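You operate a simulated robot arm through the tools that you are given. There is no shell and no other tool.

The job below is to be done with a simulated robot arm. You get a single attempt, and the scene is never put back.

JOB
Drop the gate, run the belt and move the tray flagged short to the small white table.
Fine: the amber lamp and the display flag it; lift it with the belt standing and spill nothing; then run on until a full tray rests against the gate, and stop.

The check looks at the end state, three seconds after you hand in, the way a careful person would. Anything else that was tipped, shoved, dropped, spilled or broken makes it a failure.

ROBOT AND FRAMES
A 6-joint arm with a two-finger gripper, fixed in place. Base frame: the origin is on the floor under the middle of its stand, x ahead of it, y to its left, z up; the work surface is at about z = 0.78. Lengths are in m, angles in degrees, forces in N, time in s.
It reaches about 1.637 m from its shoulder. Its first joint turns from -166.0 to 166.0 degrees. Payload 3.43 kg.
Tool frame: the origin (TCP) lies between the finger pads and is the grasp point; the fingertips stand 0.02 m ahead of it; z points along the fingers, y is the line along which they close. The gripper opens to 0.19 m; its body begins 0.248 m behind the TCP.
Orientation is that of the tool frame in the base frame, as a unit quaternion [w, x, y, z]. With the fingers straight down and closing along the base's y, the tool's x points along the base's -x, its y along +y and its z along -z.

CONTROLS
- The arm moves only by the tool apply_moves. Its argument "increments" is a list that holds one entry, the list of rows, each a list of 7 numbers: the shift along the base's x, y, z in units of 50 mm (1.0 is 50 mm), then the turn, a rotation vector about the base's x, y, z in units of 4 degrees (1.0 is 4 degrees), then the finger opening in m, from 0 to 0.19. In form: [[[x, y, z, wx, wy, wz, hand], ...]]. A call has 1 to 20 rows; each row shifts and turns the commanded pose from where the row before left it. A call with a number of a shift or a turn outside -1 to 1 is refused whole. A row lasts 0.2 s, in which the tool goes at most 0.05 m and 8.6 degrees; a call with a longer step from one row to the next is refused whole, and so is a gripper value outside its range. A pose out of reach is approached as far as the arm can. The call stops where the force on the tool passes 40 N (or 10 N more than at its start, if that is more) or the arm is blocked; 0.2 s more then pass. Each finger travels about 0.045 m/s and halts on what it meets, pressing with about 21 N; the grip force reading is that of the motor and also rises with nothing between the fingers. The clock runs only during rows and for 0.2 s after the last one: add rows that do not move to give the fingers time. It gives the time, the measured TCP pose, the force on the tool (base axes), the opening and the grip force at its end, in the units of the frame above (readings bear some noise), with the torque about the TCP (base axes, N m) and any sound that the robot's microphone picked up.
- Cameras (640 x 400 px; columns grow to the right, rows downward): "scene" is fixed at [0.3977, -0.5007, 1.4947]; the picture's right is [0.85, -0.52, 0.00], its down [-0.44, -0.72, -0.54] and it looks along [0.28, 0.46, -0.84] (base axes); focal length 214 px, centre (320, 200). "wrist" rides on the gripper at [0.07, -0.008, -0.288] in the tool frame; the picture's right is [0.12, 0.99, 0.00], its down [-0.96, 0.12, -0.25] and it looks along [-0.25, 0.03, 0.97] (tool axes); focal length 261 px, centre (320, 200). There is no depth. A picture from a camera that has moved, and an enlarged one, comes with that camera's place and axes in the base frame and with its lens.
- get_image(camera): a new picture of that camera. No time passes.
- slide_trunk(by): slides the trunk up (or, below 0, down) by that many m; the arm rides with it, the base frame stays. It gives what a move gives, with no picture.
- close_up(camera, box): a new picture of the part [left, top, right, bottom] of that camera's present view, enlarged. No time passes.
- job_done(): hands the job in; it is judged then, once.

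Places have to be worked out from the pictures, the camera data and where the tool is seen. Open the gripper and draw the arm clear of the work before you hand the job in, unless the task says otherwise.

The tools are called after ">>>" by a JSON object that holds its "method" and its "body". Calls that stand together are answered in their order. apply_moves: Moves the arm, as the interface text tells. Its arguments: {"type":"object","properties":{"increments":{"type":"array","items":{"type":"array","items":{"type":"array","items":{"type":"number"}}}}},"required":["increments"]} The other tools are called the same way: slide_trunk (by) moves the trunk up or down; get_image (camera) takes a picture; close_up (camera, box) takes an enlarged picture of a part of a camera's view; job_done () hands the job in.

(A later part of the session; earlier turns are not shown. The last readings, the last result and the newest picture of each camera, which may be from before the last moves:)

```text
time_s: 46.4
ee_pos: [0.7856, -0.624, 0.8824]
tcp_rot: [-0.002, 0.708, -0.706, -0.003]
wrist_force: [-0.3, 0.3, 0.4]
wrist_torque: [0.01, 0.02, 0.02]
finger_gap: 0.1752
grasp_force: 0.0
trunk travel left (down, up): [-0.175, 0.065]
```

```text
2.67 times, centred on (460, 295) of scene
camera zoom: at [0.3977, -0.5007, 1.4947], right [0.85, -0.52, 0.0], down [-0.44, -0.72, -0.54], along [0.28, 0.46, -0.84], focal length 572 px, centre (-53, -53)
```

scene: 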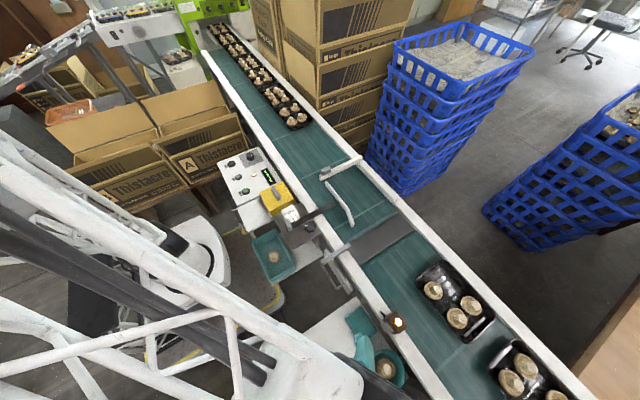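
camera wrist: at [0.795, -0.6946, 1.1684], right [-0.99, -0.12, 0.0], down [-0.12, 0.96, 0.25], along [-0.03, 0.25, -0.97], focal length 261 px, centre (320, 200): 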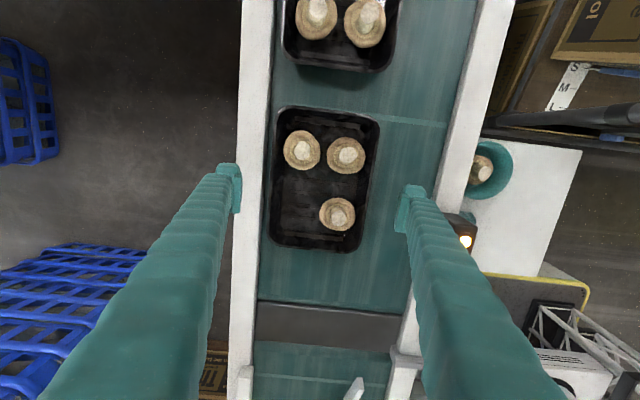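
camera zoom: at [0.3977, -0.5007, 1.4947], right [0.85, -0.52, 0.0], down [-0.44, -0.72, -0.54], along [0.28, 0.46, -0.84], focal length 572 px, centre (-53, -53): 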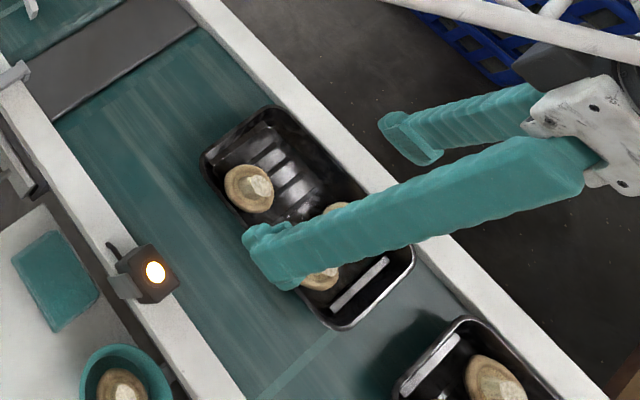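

Gripper is centred on the tray to within 2 mm. I descend slowly to bring the tips to about rail-top height, watching the force.

>>> {"method": "apply_moves", "body": {"increments": [[[-0.03, -0.06, -0.3, 0, 0, 0, 0.175], [0, 0, -0.3, 0, 0, 0, 0.175], [0, 0, -0.2, 0, 0, 0, 0.175], [0, 0, -0.1, 0, 0, 0, 0.175], [0, 0, -0.1, 0, 0, 0, 0.175], [0, 0, -0.1, 0, 0, 0, 0.175], [0, 0, -0.1, 0, 0, 0, 0.175]]]}}

>>> {"method": "get_image", "body": {"camera": "wrist"}}

>>> {"method": "close_up", "body": {"camera": "scene", "box": [400, 220, 540, 350]}}

```text
time_s: 48.0
ee_pos: [0.7851, -0.6267, 0.8211]
tcp_rot: [-0.002, 0.707, -0.707, -0.003]
wrist_force: [-0.3, -0.9, -0.1]
wrist_torque: [-0.03, 0.0, -0.01]
finger_gap: 0.1749
grasp_force: 0.1
trunk travel left (down, up): [-0.175, 0.065]
```

```text
taken
camera wrist: at [0.7937, -0.6983, 1.1088], right [-0.99, -0.12, 0.0], down [-0.12, 0.96, 0.25], along [-0.03, 0.25, -0.97], focal length 261 px, centre (320, 200)
```

wrist: 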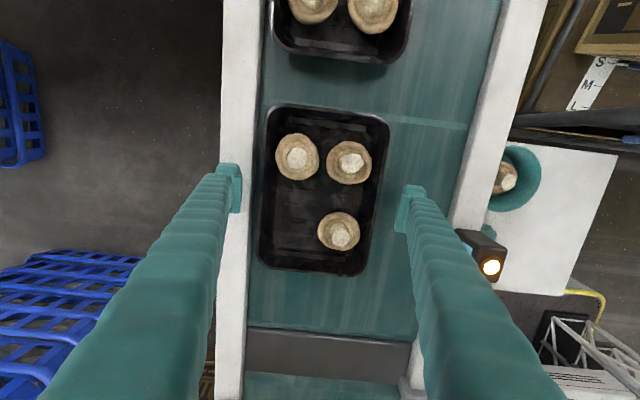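

```text
3.08 times, centred on (470, 285) of scene
camera zoom: at [0.3977, -0.5007, 1.4947], right [0.85, -0.52, 0.0], down [-0.44, -0.72, -0.54], along [0.28, 0.46, -0.84], focal length 660 px, centre (-142, -62)
```

zoom: 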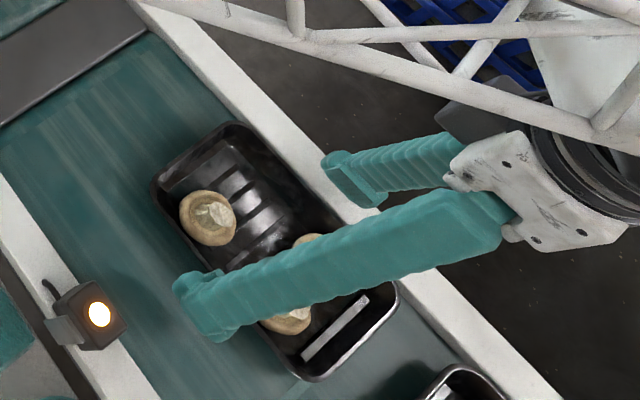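

No contact yet with tips at z≈0.80. I continue in 3 mm steps to find the rail.

>>> {"method": "apply_moves", "body": {"increments": [[[0, 0, -0.06, 0, 0, 0, 0.175], [0, 0, -0.06, 0, 0, 0, 0.175], [0, 0, 0, 0, 0, 0, 0.175]]]}}

>>> {"method": "close_up", "body": {"camera": "wrist", "box": [200, 80, 440, 290]}}

>>> {"method": "close_up", "body": {"camera": "scene", "box": [440, 240, 520, 310]}}

```text
time_s: 48.8
ee_pos: [0.7841, -0.6273, 0.8162]
tcp_rot: [-0.001, 0.708, -0.706, -0.003]
wrist_force: [-0.1, 0.3, 0.3]
wrist_torque: [0.03, -0.03, 0.0]
finger_gap: 0.1752
grasp_force: 0.0
trunk travel left (down, up): [-0.175, 0.065]
```

```text
1.90 times, centred on (320, 185) of wrist
camera zoom: at [0.7932, -0.6986, 1.1035], right [-0.99, -0.12, 0.0], down [-0.12, 0.96, 0.25], along [-0.03, 0.25, -0.97], focal length 496 px, centre (320, 229)
```

zoom: 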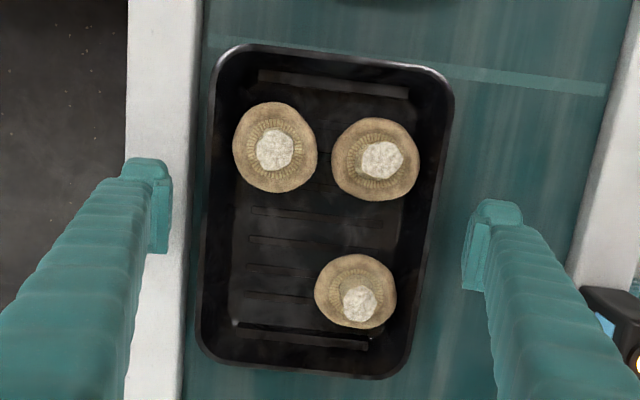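

```text
5.71 times, centred on (480, 275) of scene
camera zoom: at [0.3977, -0.5007, 1.4947], right [0.85, -0.52, 0.0], down [-0.44, -0.72, -0.54], along [0.28, 0.46, -0.84], focal length 1226 px, centre (-594, -229)
```

zoom: 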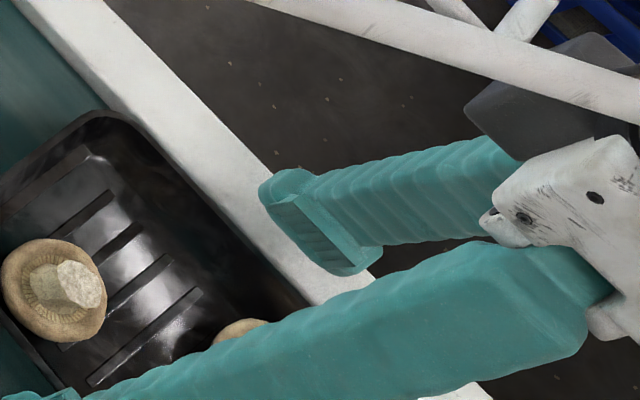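

Rim z≈0.828 and width≈0.131 from the size change; tips at 0.796 overlap the wall by 30 mm without touching the rail. I close on the tray now.

>>> {"method": "apply_moves", "body": {"increments": [[[0, 0, 0, 0, 0, 0, 0.15], [0, 0, 0, 0, 0, 0, 0.13], [0, 0, 0, 0, 0, 0, 0.11], [0, 0, 0, 0, 0, 0, 0.09], [0, 0, 0, 0, 0, 0, 0.09], [0, 0, 0, 0, 0, 0, 0.09]]]}}

>>> {"method": "get_image", "body": {"camera": "wrist"}}

>>> {"method": "close_up", "body": {"camera": "scene", "box": [400, 220, 540, 350]}}

```text
time_s: 49.9
ee_pos: [0.7832, -0.6292, 0.8235]
tcp_rot: [0.002, -0.706, 0.708, -0.002]
wrist_force: [-0.6, -0.2, 1.0]
wrist_torque: [0.01, -0.04, -0.04]
finger_gap: 0.0895
grasp_force: 0.0
trunk travel left (down, up): [-0.175, 0.065]
stopped in row 5: the force on the tool passed its limit at 45 N (the readings are from after the stop); the commanded pose is now the measured one
```

```text
taken
camera wrist: at [0.7904, -0.6987, 1.111], right [-0.99, -0.12, -0.01], down [-0.12, 0.96, 0.25], along [-0.02, 0.25, -0.97], focal length 261 px, centre (320, 200)
```

wrist: 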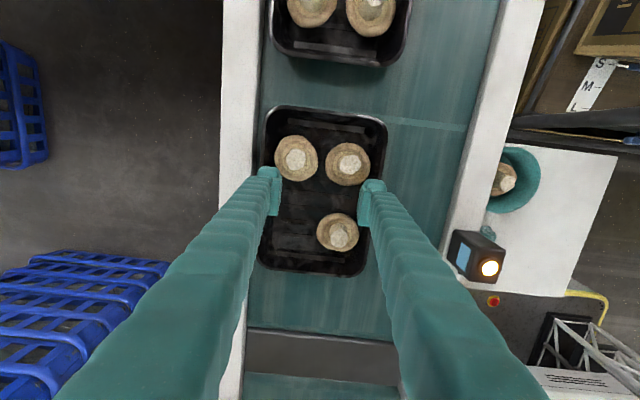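

```text
3.08 times, centred on (470, 285) of scene
camera zoom: at [0.3977, -0.5007, 1.4947], right [0.85, -0.52, 0.0], down [-0.44, -0.72, -0.54], along [0.28, 0.46, -0.84], focal length 660 px, centre (-142, -62)
```

zoom: 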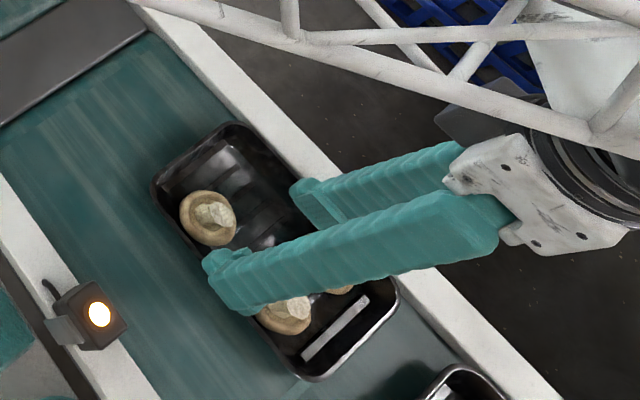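

The fingers slipped over the rim (gap went to 0.09, TCP pushed up 7 mm), so the rim is really at about z≈0.80; the tray and mushrooms look undisturbed. I raise straight up and re-check.

>>> {"method": "apply_moves", "body": {"increments": [[[0, 0, 0.2, 0, 0, 0, 0.09], [0, 0, 0.4, 0, 0, 0, 0.09], [0, 0, 0.6, 0, 0, 0, 0.12], [0, 0, 0, 0, 0, 0, 0.15], [0, 0, 0, 0, 0, 0, 0.175], [0, 0, 0, 0, 0, 0, 0.175], [0, 0, 0, 0, 0, 0, 0.175]]]}}

>>> {"method": "get_image", "body": {"camera": "wrist"}}

>>> {"method": "close_up", "body": {"camera": "wrist", "box": [240, 80, 400, 240]}}

>>> {"method": "close_up", "body": {"camera": "scene", "box": [400, 220, 540, 350]}}

```text
time_s: 51.5
ee_pos: [0.7855, -0.6287, 0.8807]
tcp_rot: [-0.002, 0.708, -0.706, 0.0]
wrist_force: [-0.9, -0.8, 0.2]
wrist_torque: [-0.03, 0.0, 0.0]
finger_gap: 0.175
grasp_force: 0.1
trunk travel left (down, up): [-0.175, 0.065]
```

```text
taken
camera wrist: at [0.7935, -0.6979, 1.1684], right [-0.99, -0.12, 0.0], down [-0.12, 0.96, 0.25], along [-0.03, 0.25, -0.97], focal length 261 px, centre (320, 200)
```

wrist: 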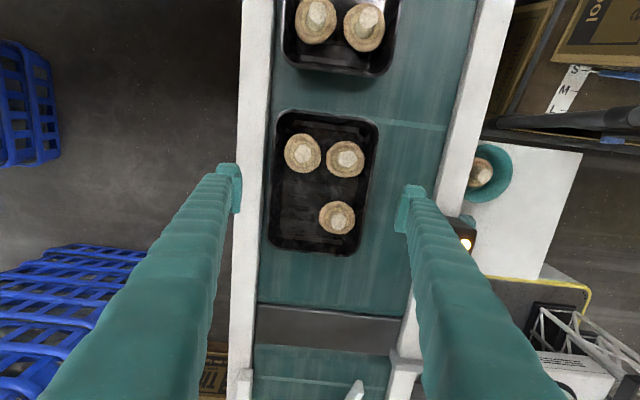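

```text
2.50 times, centred on (320, 160) of wrist
camera zoom: at [0.7935, -0.6979, 1.1684], right [-0.99, -0.12, 0.0], down [-0.12, 0.96, 0.25], along [-0.03, 0.25, -0.97], focal length 652 px, centre (320, 300)
```

zoom: 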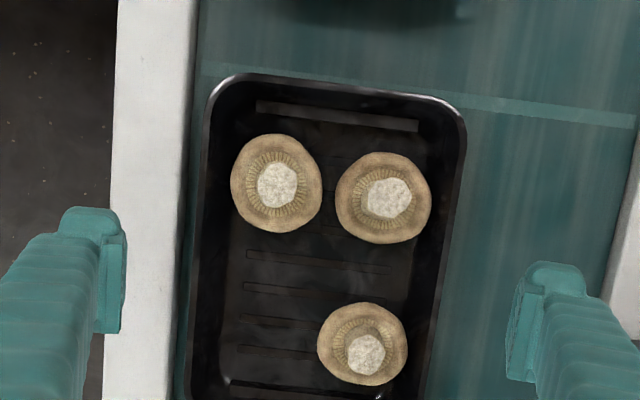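

```text
3.08 times, centred on (470, 285) of scene
camera zoom: at [0.3977, -0.5007, 1.4947], right [0.85, -0.52, 0.0], down [-0.44, -0.72, -0.54], along [0.28, 0.46, -0.84], focal length 660 px, centre (-142, -62)
```

zoom: 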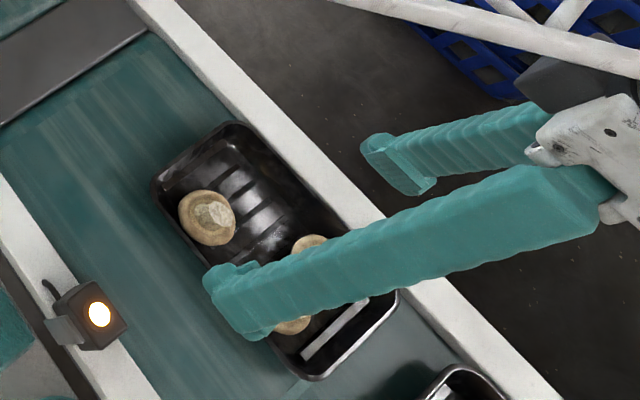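

Tray is still in place with its mushrooms. I descend again, this time feeling for the rail top in small steps.

>>> {"method": "apply_moves", "body": {"increments": [[[0, 0, -0.5, 0, 0, 0, 0.175], [0, 0, -0.5, 0, 0, 0, 0.175], [0, 0, -0.3, 0, 0, 0, 0.175], [0, 0, -0.1, 0, 0, 0, 0.175], [0, 0, -0.06, 0, 0, 0, 0.175], [0, 0, -0.06, 0, 0, 0, 0.175], [0, 0, -0.06, 0, 0, 0, 0.175], [0, 0, -0.06, 0, 0, 0, 0.175]]]}}

>>> {"method": "close_up", "body": {"camera": "scene", "box": [440, 240, 520, 310]}}

>>> {"method": "get_image", "body": {"camera": "wrist"}}

```text
time_s: 53.3
ee_pos: [0.7841, -0.629, 0.8015]
tcp_rot: [-0.003, 0.708, -0.706, 0.001]
wrist_force: [-4.3, 3.6, 18.4]
wrist_torque: [0.03, -1.7, 0.36]
finger_gap: 0.175
grasp_force: 0.0
trunk travel left (down, up): [-0.175, 0.065]
```

```text
5.71 times, centred on (480, 275) of scene
camera zoom: at [0.3977, -0.5007, 1.4947], right [0.85, -0.52, 0.0], down [-0.44, -0.72, -0.54], along [0.28, 0.46, -0.84], focal length 1226 px, centre (-594, -229)
```

zoom: 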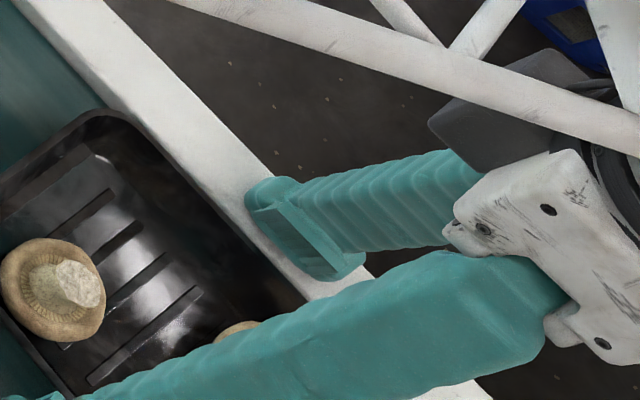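

```text
taken
camera wrist: at [0.7922, -0.6979, 1.0885], right [-0.99, -0.12, 0.0], down [-0.12, 0.96, 0.25], along [-0.03, 0.25, -0.97], focal length 261 px, centre (320, 200)
```

wrist: 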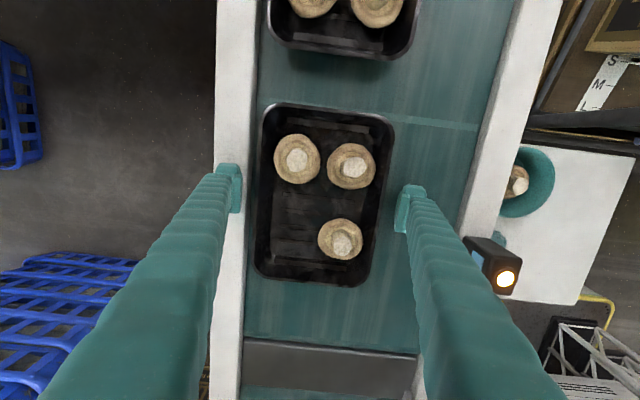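

Contact (18 N, torque matching the far finger) at tip z≈0.7815: that's the rail top. I raise 5 mm so the tips clear it, about 18–20 mm below the rim, and close gently in stages.

>>> {"method": "apply_moves", "body": {"increments": [[[0, 0, 0.09, 0, 0, 0, 0.175], [0, 0, 0, 0, 0, 0, 0.16], [0, 0, 0, 0, 0, 0, 0.145], [0, 0, 0, 0, 0, 0, 0.138], [0, 0, 0, 0, 0, 0, 0.138], [0, 0, 0, 0, 0, 0, 0.138]]]}}

>>> {"method": "get_image", "body": {"camera": "wrist"}}

>>> {"method": "close_up", "body": {"camera": "wrist", "box": [200, 80, 440, 290]}}

```text
time_s: 54.7
ee_pos: [0.7849, -0.6271, 0.8041]
tcp_rot: [-0.003, 0.707, -0.707, 0.001]
wrist_force: [16.6, 10.0, 18.4]
wrist_torque: [0.11, -1.88, 0.79]
finger_gap: 0.1504
grasp_force: 10.4
trunk travel left (down, up): [-0.175, 0.065]
```

```text
taken
camera wrist: at [0.7929, -0.6972, 1.0917], right [-0.99, -0.12, 0.0], down [-0.12, 0.96, 0.25], along [-0.03, 0.25, -0.97], focal length 261 px, centre (320, 200)
```

wrist: 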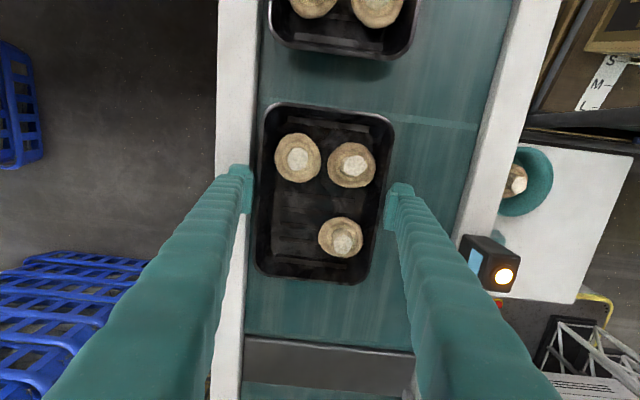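

```text
1.90 times, centred on (320, 185) of wrist
camera zoom: at [0.7929, -0.6972, 1.0917], right [-0.99, -0.12, 0.0], down [-0.12, 0.96, 0.25], along [-0.03, 0.25, -0.97], focal length 496 px, centre (320, 229)
```

zoom: 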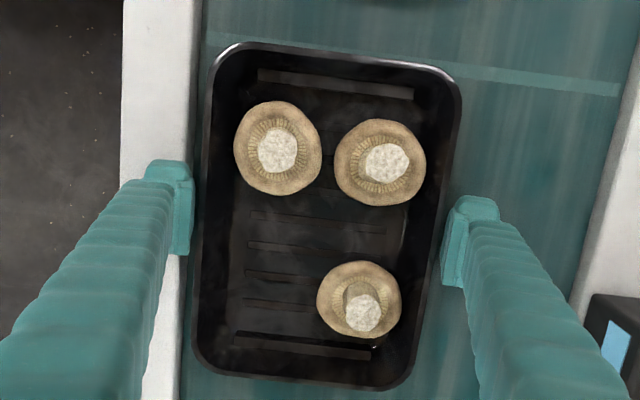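

The far finger is still dragging on the rail (18 N up, 17 N sideways, gap stuck at 0.150). I open slightly, raise to about 7–8 mm above the rail contact, and close again in stages.

>>> {"method": "apply_moves", "body": {"increments": [[[0, 0, 0.1, 0, 0, 0, 0.16], [0, 0, 0.04, 0, 0, 0, 0.16], [0, 0, 0, 0, 0, 0, 0.155], [0, 0, 0, 0, 0, 0, 0.148], [0, 0, 0, 0, 0, 0, 0.142], [0, 0, 0, 0, 0, 0, 0.142]]]}}

>>> {"method": "close_up", "body": {"camera": "wrist", "box": [200, 80, 440, 290]}}

>>> {"method": "close_up", "body": {"camera": "scene", "box": [400, 220, 540, 350]}}

```text
time_s: 56.1
ee_pos: [0.7843, -0.6284, 0.811]
tcp_rot: [-0.001, 0.708, -0.707, 0.0]
wrist_force: [-0.2, 0.4, 0.2]
wrist_torque: [0.01, -0.02, 0.03]
finger_gap: 0.1419
grasp_force: 0.0
trunk travel left (down, up): [-0.175, 0.065]
```

```text
1.90 times, centred on (320, 185) of wrist
camera zoom: at [0.7931, -0.6982, 1.0975], right [-0.99, -0.12, 0.0], down [-0.12, 0.96, 0.25], along [-0.03, 0.25, -0.97], focal length 496 px, centre (320, 229)
```

zoom: 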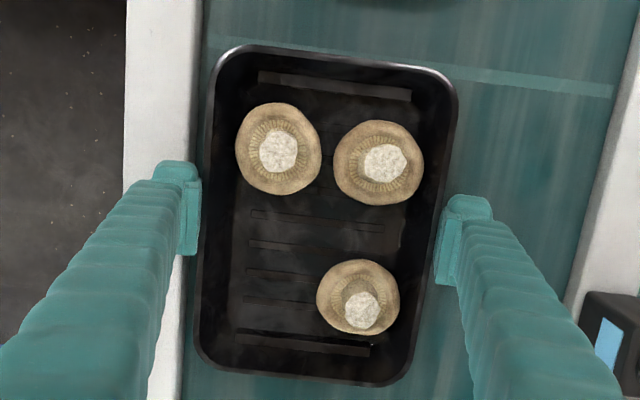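

```text
3.08 times, centred on (470, 285) of scene
camera zoom: at [0.3977, -0.5007, 1.4947], right [0.85, -0.52, 0.0], down [-0.44, -0.72, -0.54], along [0.28, 0.46, -0.84], focal length 660 px, centre (-142, -62)
```

zoom: 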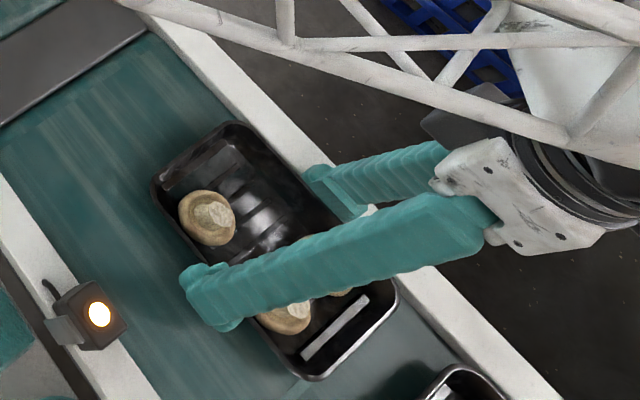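

Free of the rail now at gap 0.142. I close a little further in small stages and watch the grip force and height.

>>> {"method": "apply_moves", "body": {"increments": [[[0, 0, 0, 0, 0, 0, 0.138], [0, 0, 0, 0, 0, 0, 0.134], [0, 0, 0, 0, 0, 0, 0.131], [0, 0, 0, 0, 0, 0, 0.131]]]}}

>>> {"method": "close_up", "body": {"camera": "wrist", "box": [200, 80, 440, 290]}}

```text
time_s: 57.1
ee_pos: [0.7842, -0.6275, 0.8113]
tcp_rot: [-0.002, 0.708, -0.706, 0.0]
wrist_force: [0.4, 0.0, 1.7]
wrist_torque: [-0.05, 0.03, 0.01]
finger_gap: 0.1372
grasp_force: 21.2
trunk travel left (down, up): [-0.175, 0.065]
```

```text
1.90 times, centred on (320, 185) of wrist
camera zoom: at [0.793, -0.6981, 1.0977], right [-0.99, -0.12, 0.0], down [-0.12, 0.96, 0.25], along [-0.03, 0.25, -0.97], focal length 496 px, centre (320, 229)
```

zoom: 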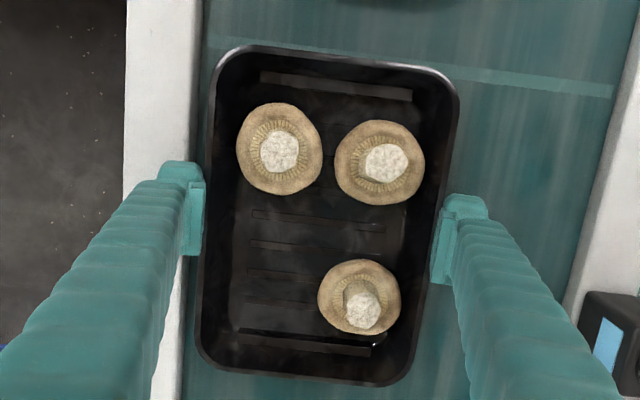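

Gripped: gap 0.137 at 21 N, no lift force. I hold a moment, then lift a few mm slowly to test.

>>> {"method": "apply_moves", "body": {"increments": [[[0, 0, 0, 0, 0, 0, 0.128], [0, 0, 0, 0, 0, 0, 0.128], [0, 0, 0.04, 0, 0, 0, 0.128], [0, 0, 0.06, 0, 0, 0, 0.128], [0, 0, 0.08, 0, 0, 0, 0.128], [0, 0, 0.08, 0, 0, 0, 0.128], [0, 0, 0, 0, 0, 0, 0.128]]]}}

>>> {"method": "close_up", "body": {"camera": "wrist", "box": [200, 80, 440, 290]}}

>>> {"method": "close_up", "body": {"camera": "scene", "box": [400, 220, 540, 350]}}

```text
time_s: 58.7
ee_pos: [0.7839, -0.6285, 0.8228]
tcp_rot: [-0.001, 0.708, -0.707, 0.0]
wrist_force: [0.0, -0.6, -0.5]
wrist_torque: [0.02, -0.01, 0.01]
finger_gap: 0.137
grasp_force: 21.0
trunk travel left (down, up): [-0.175, 0.065]
```

```text
1.90 times, centred on (320, 185) of wrist
camera zoom: at [0.7933, -0.6985, 1.1101], right [-0.99, -0.12, 0.0], down [-0.12, 0.96, 0.25], along [-0.03, 0.25, -0.97], focal length 496 px, centre (320, 229)
```

zoom: 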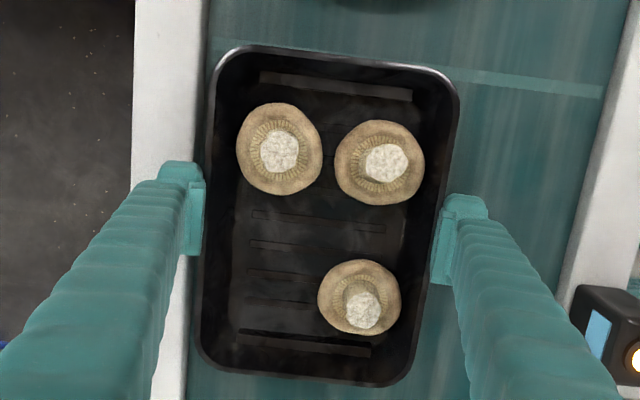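

```text
3.08 times, centred on (470, 285) of scene
camera zoom: at [0.3977, -0.5007, 1.4947], right [0.85, -0.52, 0.0], down [-0.44, -0.72, -0.54], along [0.28, 0.46, -0.84], focal length 660 px, centre (-142, -62)
```

zoom: 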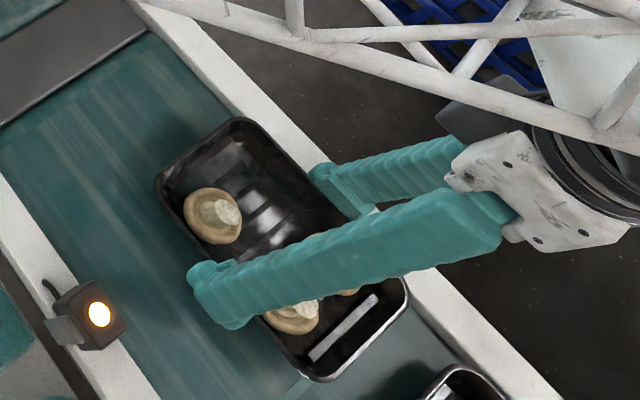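

The tray rose level with the gripper, mushrooms still. I lift it slowly to about z 0.97, clear of the rail eye.

>>> {"method": "apply_moves", "body": {"increments": [[[0, 0, 0.1, 0, 0, 0, 0.128], [0, 0, 0.2, 0, 0, 0, 0.128], [0, 0, 0.3, 0, 0, 0, 0.128], [0, 0, 0.35, 0, 0, 0, 0.128], [0, 0, 0.35, 0, 0, 0, 0.128], [0, 0, 0.35, 0, 0, 0, 0.128], [0, 0, 0.35, 0, 0, 0, 0.128], [0, 0, 0.35, 0, 0, 0, 0.128], [0, 0, 0.3, 0, 0, 0, 0.128], [0, 0, 0.2, 0, 0, 0, 0.128], [0, 0, 0.1, 0, 0, 0, 0.128]]]}}

>>> {"method": "get_image", "body": {"camera": "wrist"}}

>>> {"method": "get_image", "body": {"camera": "scene"}}

```text
time_s: 61.1
ee_pos: [0.7848, -0.6296, 0.9715]
tcp_rot: [-0.002, 0.707, -0.707, 0.0]
wrist_force: [0.0, 0.5, 0.0]
wrist_torque: [-0.02, 0.03, -0.05]
finger_gap: 0.1369
grasp_force: 20.5
trunk travel left (down, up): [-0.175, 0.065]
```

```text
taken
camera wrist: at [0.7931, -0.6989, 1.2581], right [-0.99, -0.12, 0.0], down [-0.12, 0.96, 0.25], along [-0.03, 0.25, -0.97], focal length 261 px, centre (320, 200)
```

wrist: 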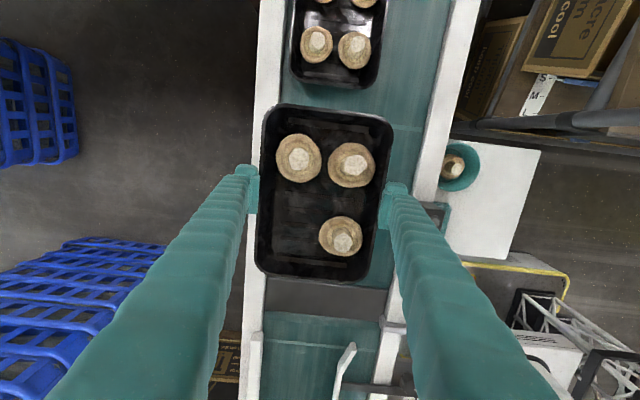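

```text
taken
```

scene: 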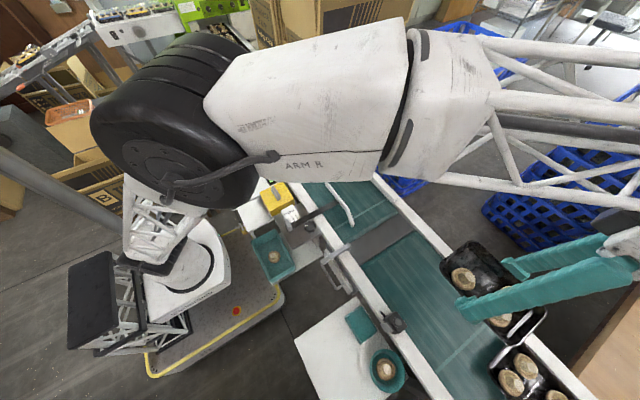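

The tray hangs level with all three mushrooms; belt still standing. I carry it slowly over to above the white table.

>>> {"method": "apply_moves", "body": {"increments": [[[-0.15, 0.021, 0, 0, 0, 0, 0.128], [-0.3, 0.041, 0, 0, 0, 0, 0.128], [-0.4, 0.055, 0, 0, 0, 0, 0.128], [-0.443, 0.061, 0, 0, 0, 0, 0.128], [-0.443, 0.061, 0, 0, 0, 0, 0.128], [-0.443, 0.061, 0, 0, 0, 0, 0.128], [-0.443, 0.061, 0, 0, 0, 0, 0.128], [-0.443, 0.061, 0, 0, 0, 0, 0.128], [-0.443, 0.061, 0, 0, 0, 0, 0.128], [-0.443, 0.061, 0, 0, 0, 0, 0.128], [-0.443, 0.061, 0, 0, 0, 0, 0.128], [-0.443, 0.061, 0, 0, 0, 0, 0.128], [-0.443, 0.061, 0, 0, 0, 0, 0.128], [-0.443, 0.061, 0, 0, 0, 0, 0.128], [-0.443, 0.061, 0, 0, 0, 0, 0.128], [-0.443, 0.061, 0, 0, 0, 0, 0.128], [-0.443, 0.061, 0, 0, 0, 0, 0.128], [-0.4, 0.055, 0, 0, 0, 0, 0.128], [-0.3, 0.041, 0, 0, 0, 0, 0.128], [-0.15, 0.021, 0, 0, 0, 0, 0.128]]]}}

>>> {"method": "get_image", "body": {"camera": "wrist"}}

>>> {"method": "get_image", "body": {"camera": "scene"}}

```text
time_s: 65.3
ee_pos: [0.389, -0.574, 0.9705]
tcp_rot: [-0.002, 0.708, -0.707, -0.001]
wrist_force: [-0.3, -0.6, -1.4]
wrist_torque: [0.03, 0.03, -0.02]
finger_gap: 0.1366
grasp_force: 21.0
trunk travel left (down, up): [-0.175, 0.065]
```

```text
taken
camera wrist: at [0.3983, -0.6438, 1.2574], right [-0.99, -0.12, 0.0], down [-0.12, 0.96, 0.25], along [-0.03, 0.25, -0.97], focal length 261 px, centre (320, 200)
```

wrist: 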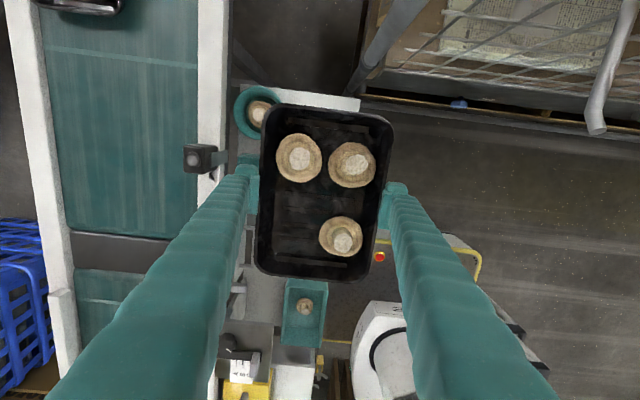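

```text
taken
```

scene: 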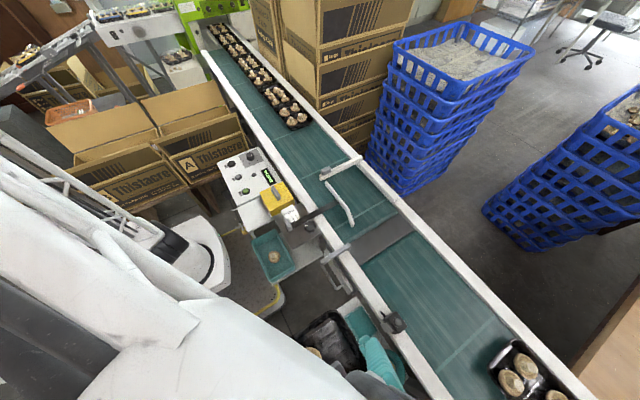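

The tray is above the free part of the table, mushrooms unchanged. I nudge 3–4 mm to centre it and descend slowly to about 50 mm above the expected contact height.

>>> {"method": "apply_moves", "body": {"increments": [[[0.03, 0.04, -0.1, 0, 0, 0, 0.128], [0.03, 0.04, -0.2, 0, 0, 0, 0.128], [0, 0, -0.3, 0, 0, 0, 0.128], [0, 0, -0.35, 0, 0, 0, 0.128], [0, 0, -0.35, 0, 0, 0, 0.128], [0, 0, -0.35, 0, 0, 0, 0.128], [0, 0, -0.35, 0, 0, 0, 0.128], [0, 0, -0.35, 0, 0, 0, 0.128], [0, 0, -0.35, 0, 0, 0, 0.128], [0, 0, -0.3, 0, 0, 0, 0.128], [0, 0, -0.2, 0, 0, 0, 0.128], [0, 0, -0.1, 0, 0, 0, 0.128], [0, 0, 0, 0, 0, 0, 0.128]]]}}

>>> {"method": "get_image", "body": {"camera": "wrist"}}

>>> {"method": "get_image", "body": {"camera": "scene"}}

>>> {"method": "close_up", "body": {"camera": "scene", "box": [290, 280, 450, 400]}}

```text
time_s: 68.1
ee_pos: [0.3924, -0.5705, 0.8051]
tcp_rot: [-0.001, 0.708, -0.706, 0.0]
wrist_force: [-0.7, 0.7, -0.3]
wrist_torque: [-0.02, -0.01, 0.0]
finger_gap: 0.1366
grasp_force: 21.1
trunk travel left (down, up): [-0.175, 0.065]
```

```text
taken
camera wrist: at [0.401, -0.6398, 1.0927], right [-0.99, -0.12, 0.0], down [-0.12, 0.96, 0.25], along [-0.03, 0.25, -0.97], focal length 261 px, centre (320, 200)
```

wrist: 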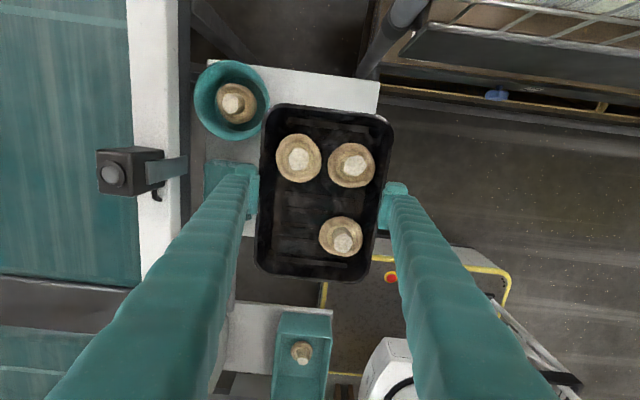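

```text
taken
```

scene: 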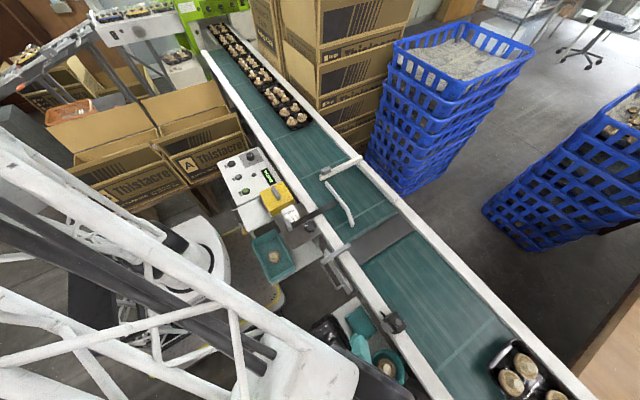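

```text
3.33 times, centred on (370, 340) of scene
camera zoom: at [0.3977, -0.5007, 1.4947], right [0.85, -0.52, 0.0], down [-0.44, -0.72, -0.54], along [0.28, 0.46, -0.84], focal length 715 px, centre (153, -267)
```

zoom: 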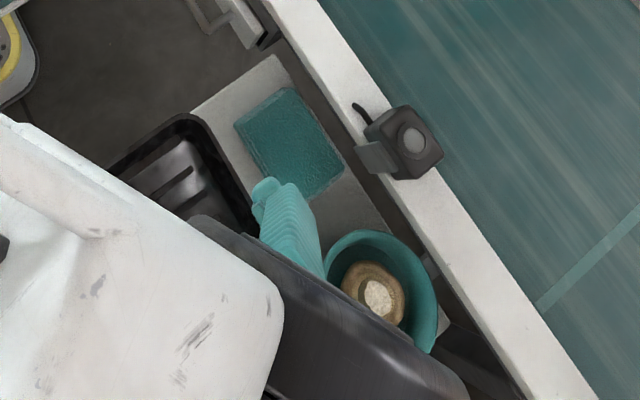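

Tray clears the cup by roughly 8 mm; I nudge 2 mm −x and 4 mm +y for margin and lower to about z 0.77, watching the force.

>>> {"method": "apply_moves", "body": {"increments": [[[-0.04, 0.08, 0, 0, 0, 0, 0.128], [0, 0, -0.12, 0, 0, 0, 0.128], [0, 0, -0.2, 0, 0, 0, 0.128], [0, 0, -0.2, 0, 0, 0, 0.128], [0, 0, -0.12, 0, 0, 0, 0.128], [0, 0, 0, 0, 0, 0, 0.128]]]}}

>>> {"method": "get_image", "body": {"camera": "wrist"}}

>>> {"method": "close_up", "body": {"camera": "scene", "box": [290, 280, 450, 400]}}

```text
time_s: 69.5
ee_pos: [0.3918, -0.5676, 0.773]
tcp_rot: [-0.001, 0.708, -0.707, 0.0]
wrist_force: [-0.7, 0.3, -0.1]
wrist_torque: [0.05, -0.02, -0.03]
finger_gap: 0.1364
grasp_force: 20.9
trunk travel left (down, up): [-0.175, 0.065]
```

```text
taken
camera wrist: at [0.3995, -0.6361, 1.061], right [-0.99, -0.12, 0.0], down [-0.12, 0.96, 0.25], along [-0.03, 0.25, -0.97], focal length 261 px, centre (320, 200)
```

wrist: 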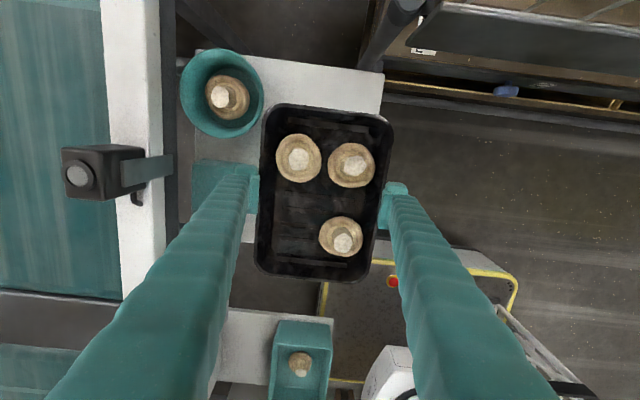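

```text
3.33 times, centred on (370, 340) of scene
camera zoom: at [0.3977, -0.5007, 1.4947], right [0.85, -0.52, 0.0], down [-0.44, -0.72, -0.54], along [0.28, 0.46, -0.84], focal length 715 px, centre (153, -267)
```

zoom: 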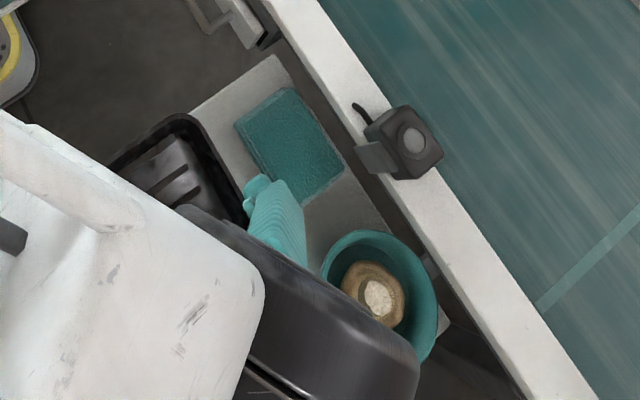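

No contact yet. I continue lowering in small steps and read the force.

>>> {"method": "apply_moves", "body": {"increments": [[[0, 0, -0.08, 0, 0, 0, 0.128], [0, 0, -0.08, 0, 0, 0, 0.128], [0, 0, -0.06, 0, 0, 0, 0.128], [0, 0, 0, 0, 0, 0, 0.128]]]}}

```text
time_s: 70.5
ee_pos: [0.3915, -0.5651, 0.7629]
tcp_rot: [-0.002, 0.708, -0.706, 0.001]
wrist_force: [-0.4, -0.7, -0.4]
wrist_torque: [0.02, 0.0, -0.02]
finger_gap: 0.1366
grasp_force: 21.3
trunk travel left (down, up): [-0.175, 0.065]
```

>>> {"method": "apply_moves", "body": {"increments": [[[0, 0, -0.06, 0, 0, 0, 0.128], [0, 0, -0.06, 0, 0, 0, 0.128], [0, 0, 0, 0, 0, 0, 0.128]]]}}

>>> {"method": "get_image", "body": {"camera": "wrist"}}

>>> {"method": "close_up", "body": {"camera": "scene", "box": [290, 280, 450, 400]}}

```text
time_s: 71.3
ee_pos: [0.3919, -0.5657, 0.7558]
tcp_rot: [-0.001, 0.708, -0.706, 0.0]
wrist_force: [-0.4, 0.6, -1.2]
wrist_torque: [0.02, -0.01, -0.02]
finger_gap: 0.1366
grasp_force: 20.5
trunk travel left (down, up): [-0.175, 0.065]
```

```text
taken
camera wrist: at [0.3997, -0.6365, 1.0437], right [-0.99, -0.12, 0.0], down [-0.12, 0.96, 0.25], along [-0.03, 0.25, -0.97], focal length 261 px, centre (320, 200)
```

wrist: 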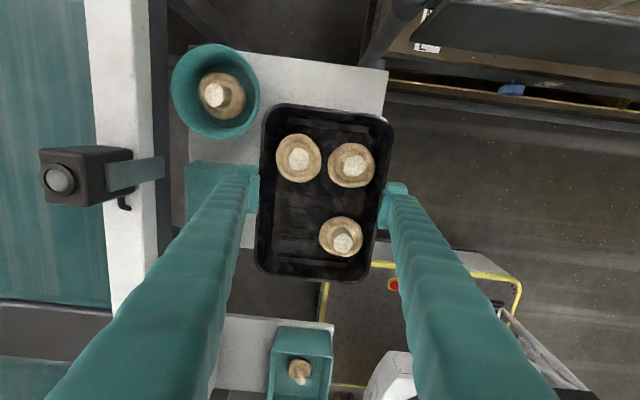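

```text
3.33 times, centred on (370, 340) of scene
camera zoom: at [0.3977, -0.5007, 1.4947], right [0.85, -0.52, 0.0], down [-0.44, -0.72, -0.54], along [0.28, 0.46, -0.84], focal length 715 px, centre (153, -267)
```

zoom: 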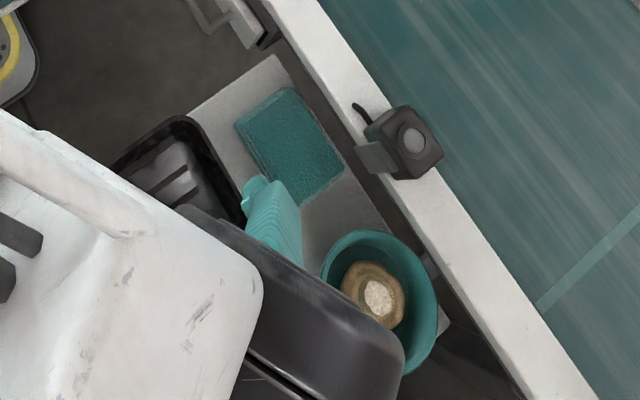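

>>> {"method": "apply_moves", "body": {"increments": [[[0, 0, -0.05, 0, 0, 0, 0.128], [0, 0, -0.05, 0, 0, 0, 0.128], [0, 0, 0, 0, 0, 0, 0.128]]]}}

```text
time_s: 72.1
ee_pos: [0.3913, -0.5664, 0.7514]
tcp_rot: [-0.002, 0.708, -0.706, 0.0]
wrist_force: [0.3, -0.6, -1.2]
wrist_torque: [0.03, -0.03, -0.02]
finger_gap: 0.1363
grasp_force: 20.7
trunk travel left (down, up): [-0.175, 0.065]
```

>>> {"method": "apply_moves", "body": {"increments": [[[0, 0, -0.05, 0, 0, 0, 0.128], [0, 0, -0.05, 0, 0, 0, 0.128], [0, 0, 0, 0, 0, 0, 0.128]]]}}

>>> {"method": "get_image", "body": {"camera": "wrist"}}

```text
time_s: 72.9
ee_pos: [0.3907, -0.5663, 0.7466]
tcp_rot: [-0.002, 0.708, -0.706, 0.001]
wrist_force: [-0.1, 0.6, -0.6]
wrist_torque: [0.02, 0.02, -0.01]
finger_gap: 0.1365
grasp_force: 20.7
trunk travel left (down, up): [-0.175, 0.065]
```

```text
taken
camera wrist: at [0.3995, -0.6365, 1.0335], right [-0.99, -0.12, 0.0], down [-0.12, 0.96, 0.25], along [-0.03, 0.25, -0.97], focal length 261 px, centre (320, 200)
```

wrist: 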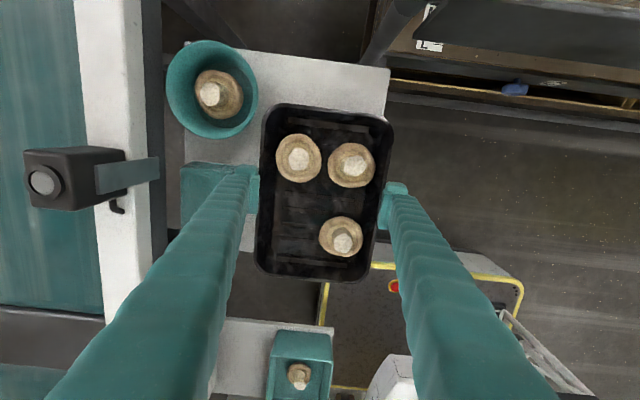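

>>> {"method": "apply_moves", "body": {"increments": [[[0, 0, -0.05, 0, 0, 0, 0.128], [0, 0, -0.05, 0, 0, 0, 0.128], [0, 0, 0, 0, 0, 0, 0.128]]]}}

```text
time_s: 73.7
ee_pos: [0.3911, -0.567, 0.7413]
tcp_rot: [-0.002, 0.708, -0.707, -0.001]
wrist_force: [0.2, -0.2, -1.2]
wrist_torque: [0.04, -0.03, 0.01]
finger_gap: 0.1362
grasp_force: 21.2
trunk travel left (down, up): [-0.175, 0.065]
```

>>> {"method": "apply_moves", "body": {"increments": [[[0, 0, -0.05, 0, 0, 0, 0.128], [0, 0, -0.05, 0, 0, 0, 0.128], [0, 0, 0, 0, 0, 0, 0.128]]]}}

>>> {"method": "close_up", "body": {"camera": "scene", "box": [310, 290, 430, 380]}}

>>> {"method": "close_up", "body": {"camera": "wrist", "box": [160, 30, 400, 290]}}

```text
time_s: 74.5
ee_pos: [0.391, -0.5669, 0.735]
tcp_rot: [-0.001, 0.708, -0.706, 0.0]
wrist_force: [-0.7, -0.7, -0.9]
wrist_torque: [0.03, -0.02, -0.02]
finger_gap: 0.1366
grasp_force: 20.9
trunk travel left (down, up): [-0.175, 0.065]
```

```text
4.44 times, centred on (370, 335) of scene
camera zoom: at [0.3977, -0.5007, 1.4947], right [0.85, -0.52, 0.0], down [-0.44, -0.72, -0.54], along [0.28, 0.46, -0.84], focal length 953 px, centre (98, -400)
```

zoom: 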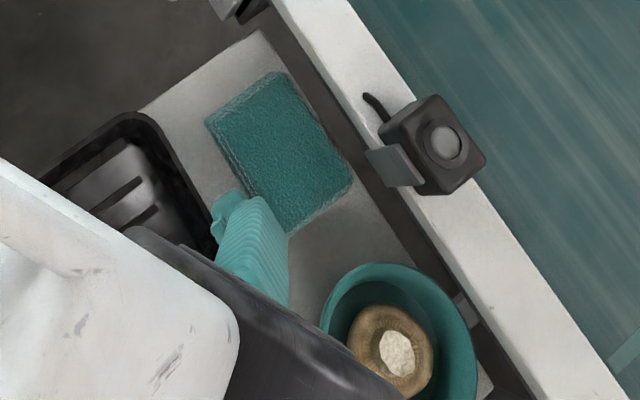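

```text
1.54 times, centred on (280, 160) of wrist
camera zoom: at [0.3994, -0.6363, 1.0233], right [-0.99, -0.12, 0.0], down [-0.12, 0.96, 0.25], along [-0.03, 0.25, -0.97], focal length 401 px, centre (382, 262)
```

zoom: 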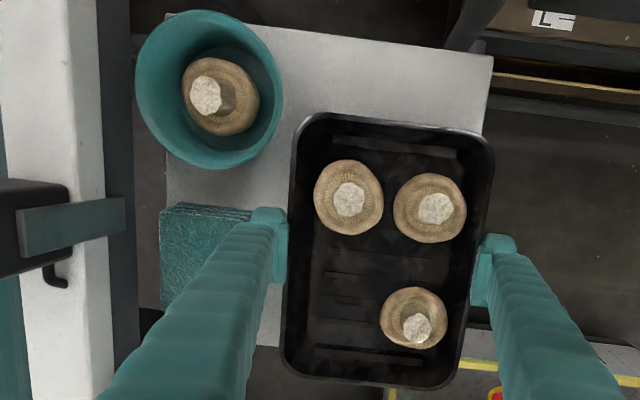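

>>> {"method": "close_up", "body": {"camera": "wrist", "box": [230, 180, 400, 300]}}

>>> {"method": "close_up", "body": {"camera": "wrist", "box": [310, 40, 420, 150]}}

```text
3.33 times, centred on (315, 240) of wrist
camera zoom: at [0.3994, -0.6363, 1.0233], right [-0.99, -0.12, 0.0], down [-0.12, 0.96, 0.25], along [-0.03, 0.25, -0.97], focal length 869 px, centre (337, 67)
```

zoom: 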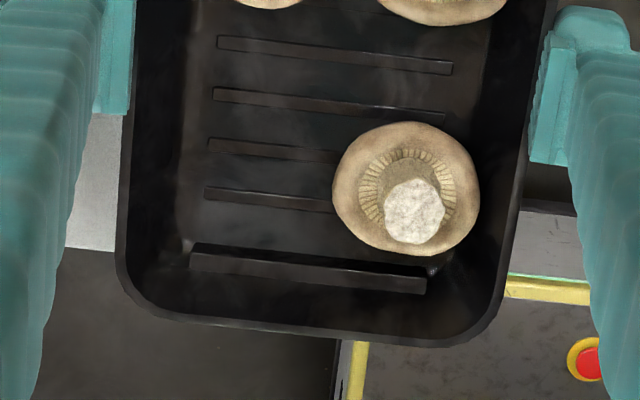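

```text
3.64 times, centred on (365, 95) of wrist
camera zoom: at [0.3994, -0.6363, 1.0233], right [-0.99, -0.12, 0.0], down [-0.12, 0.96, 0.25], along [-0.03, 0.25, -0.97], focal length 948 px, centre (156, 582)
```

zoom: 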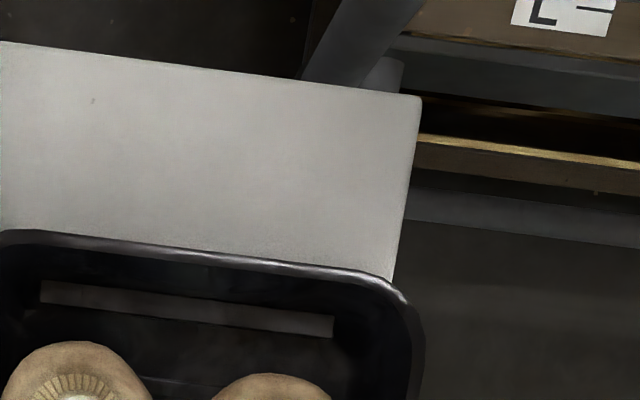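

The tray's centre sits about 7 mm ahead of the gripper in +y, so its base front is only ~6 mm inside the table edge. I shift 8 mm toward −y (still ~10 mm clear of the cup) and continue lowering.

>>> {"method": "apply_moves", "body": {"increments": [[[0, -0.08, 0, 0, 0, 0, 0.128], [0, -0.08, 0, 0, 0, 0, 0.128], [0, 0, -0.05, 0, 0, 0, 0.128], [0, 0, -0.05, 0, 0, 0, 0.128], [0, 0, 0, 0, 0, 0, 0.128]]]}}

>>> {"method": "close_up", "body": {"camera": "wrist", "box": [160, 30, 400, 290]}}

```text
time_s: 75.7
ee_pos: [0.3909, -0.5732, 0.7306]
tcp_rot: [-0.002, 0.707, -0.707, 0.001]
wrist_force: [0.5, 1.0, 0.4]
wrist_torque: [0.01, 0.0, -0.02]
finger_gap: 0.1362
grasp_force: 20.5
trunk travel left (down, up): [-0.175, 0.065]
```

```text
1.54 times, centred on (280, 160) of wrist
camera zoom: at [0.3994, -0.6439, 1.019], right [-0.99, -0.12, 0.0], down [-0.12, 0.96, 0.25], along [-0.03, 0.25, -0.97], focal length 401 px, centre (382, 262)
```

zoom: 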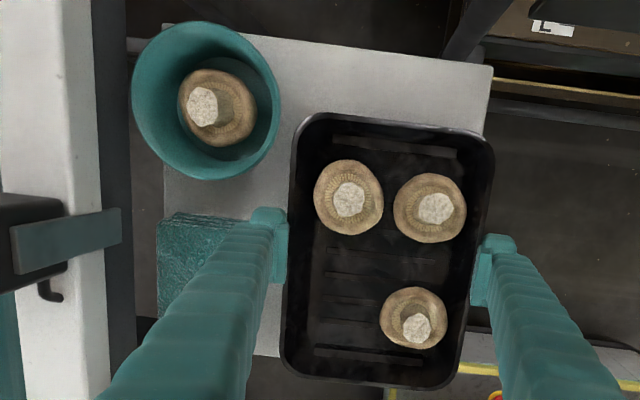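

>>> {"method": "apply_moves", "body": {"increments": [[[0, 0, -0.04, 0, 0, 0, 0.128], [0, 0, -0.04, 0, 0, 0, 0.128], [0, 0, 0, 0, 0, 0, 0.128]]]}}

```text
time_s: 76.5
ee_pos: [0.3919, -0.5743, 0.7288]
tcp_rot: [-0.002, 0.708, -0.707, 0.0]
wrist_force: [0.2, -0.2, 2.0]
wrist_torque: [-0.22, 0.14, 0.02]
finger_gap: 0.1361
grasp_force: 21.0
trunk travel left (down, up): [-0.175, 0.065]
```

First light contact (2 N). I lower another couple of mm to seat the tray.

>>> {"method": "apply_moves", "body": {"increments": [[[0, 0, -0.03, 0, 0, 0, 0.128], [0, 0, -0.03, 0, 0, 0, 0.128], [0, 0, 0, 0, 0, 0, 0.128]]]}}

>>> {"method": "close_up", "body": {"camera": "wrist", "box": [160, 30, 400, 290]}}

>>> {"method": "close_up", "body": {"camera": "scene", "box": [310, 290, 430, 380]}}

```text
time_s: 77.3
ee_pos: [0.391, -0.5741, 0.7266]
tcp_rot: [-0.002, 0.707, -0.707, 0.0]
wrist_force: [2.9, -1.5, 22.3]
wrist_torque: [-0.42, 0.01, 0.03]
finger_gap: 0.1358
grasp_force: 21.1
trunk travel left (down, up): [-0.175, 0.065]
```

```text
1.54 times, centred on (280, 160) of wrist
camera zoom: at [0.3992, -0.6437, 1.0135], right [-0.99, -0.12, 0.0], down [-0.12, 0.96, 0.25], along [-0.03, 0.25, -0.97], focal length 401 px, centre (382, 262)
```

zoom: 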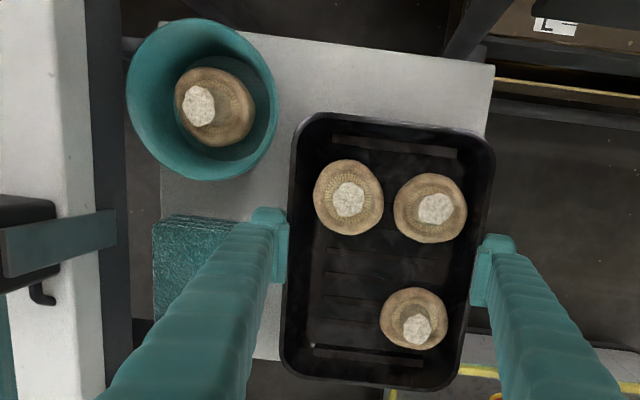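

```text
4.44 times, centred on (370, 335) of scene
camera zoom: at [0.3977, -0.5007, 1.4947], right [0.85, -0.52, 0.0], down [-0.44, -0.72, -0.54], along [0.28, 0.46, -0.84], focal length 953 px, centre (98, -400)
```

zoom: 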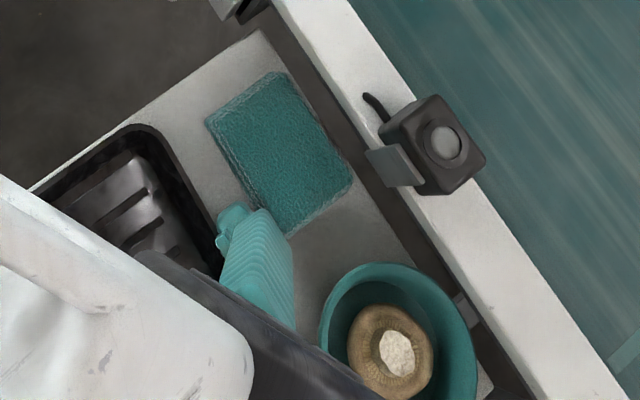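

Seated: 22 N, nearly centred pressure, mushrooms in place. I relieve the preload by 2 mm, open just a few mm per side (cloth is close), then rise straight up.

>>> {"method": "apply_moves", "body": {"increments": [[[0, 0, 0.04, 0, 0, 0, 0.128], [0, 0, 0, 0, 0, 0, 0.128], [0, 0, 0, 0, 0, 0, 0.136], [0, 0, 0, 0, 0, 0, 0.143], [0, 0, 0, 0, 0, 0, 0.143]]]}}

>>> {"method": "close_up", "body": {"camera": "wrist", "box": [160, 30, 400, 290]}}

>>> {"method": "close_up", "body": {"camera": "scene", "box": [310, 290, 430, 380]}}

```text
time_s: 78.5
ee_pos: [0.3912, -0.5737, 0.7272]
tcp_rot: [-0.002, 0.707, -0.707, 0.0]
wrist_force: [0.4, 0.2, -0.5]
wrist_torque: [0.0, -0.02, -0.03]
finger_gap: 0.1429
grasp_force: 0.0
trunk travel left (down, up): [-0.175, 0.065]
```

```text
1.54 times, centred on (280, 160) of wrist
camera zoom: at [0.3989, -0.6441, 1.0142], right [-0.99, -0.12, 0.0], down [-0.12, 0.96, 0.25], along [-0.03, 0.25, -0.97], focal length 401 px, centre (382, 262)
```

zoom: 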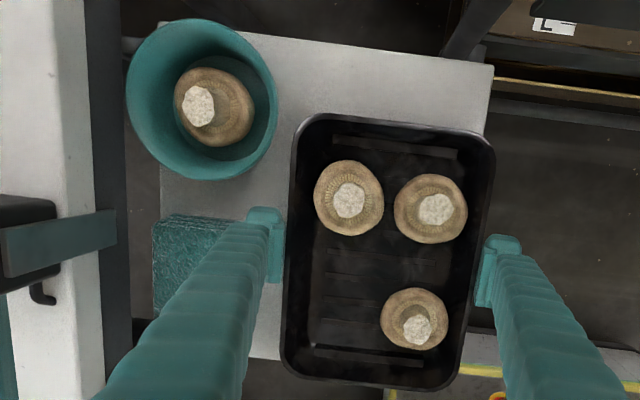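

```text
4.44 times, centred on (370, 335) of scene
camera zoom: at [0.3977, -0.5007, 1.4947], right [0.85, -0.52, 0.0], down [-0.44, -0.72, -0.54], along [0.28, 0.46, -0.84], focal length 953 px, centre (98, -400)
```

zoom: 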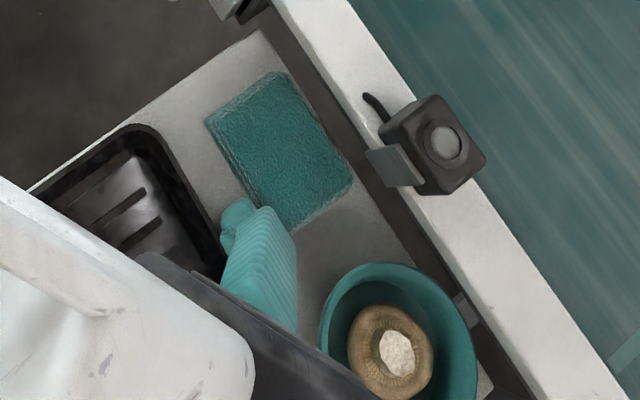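

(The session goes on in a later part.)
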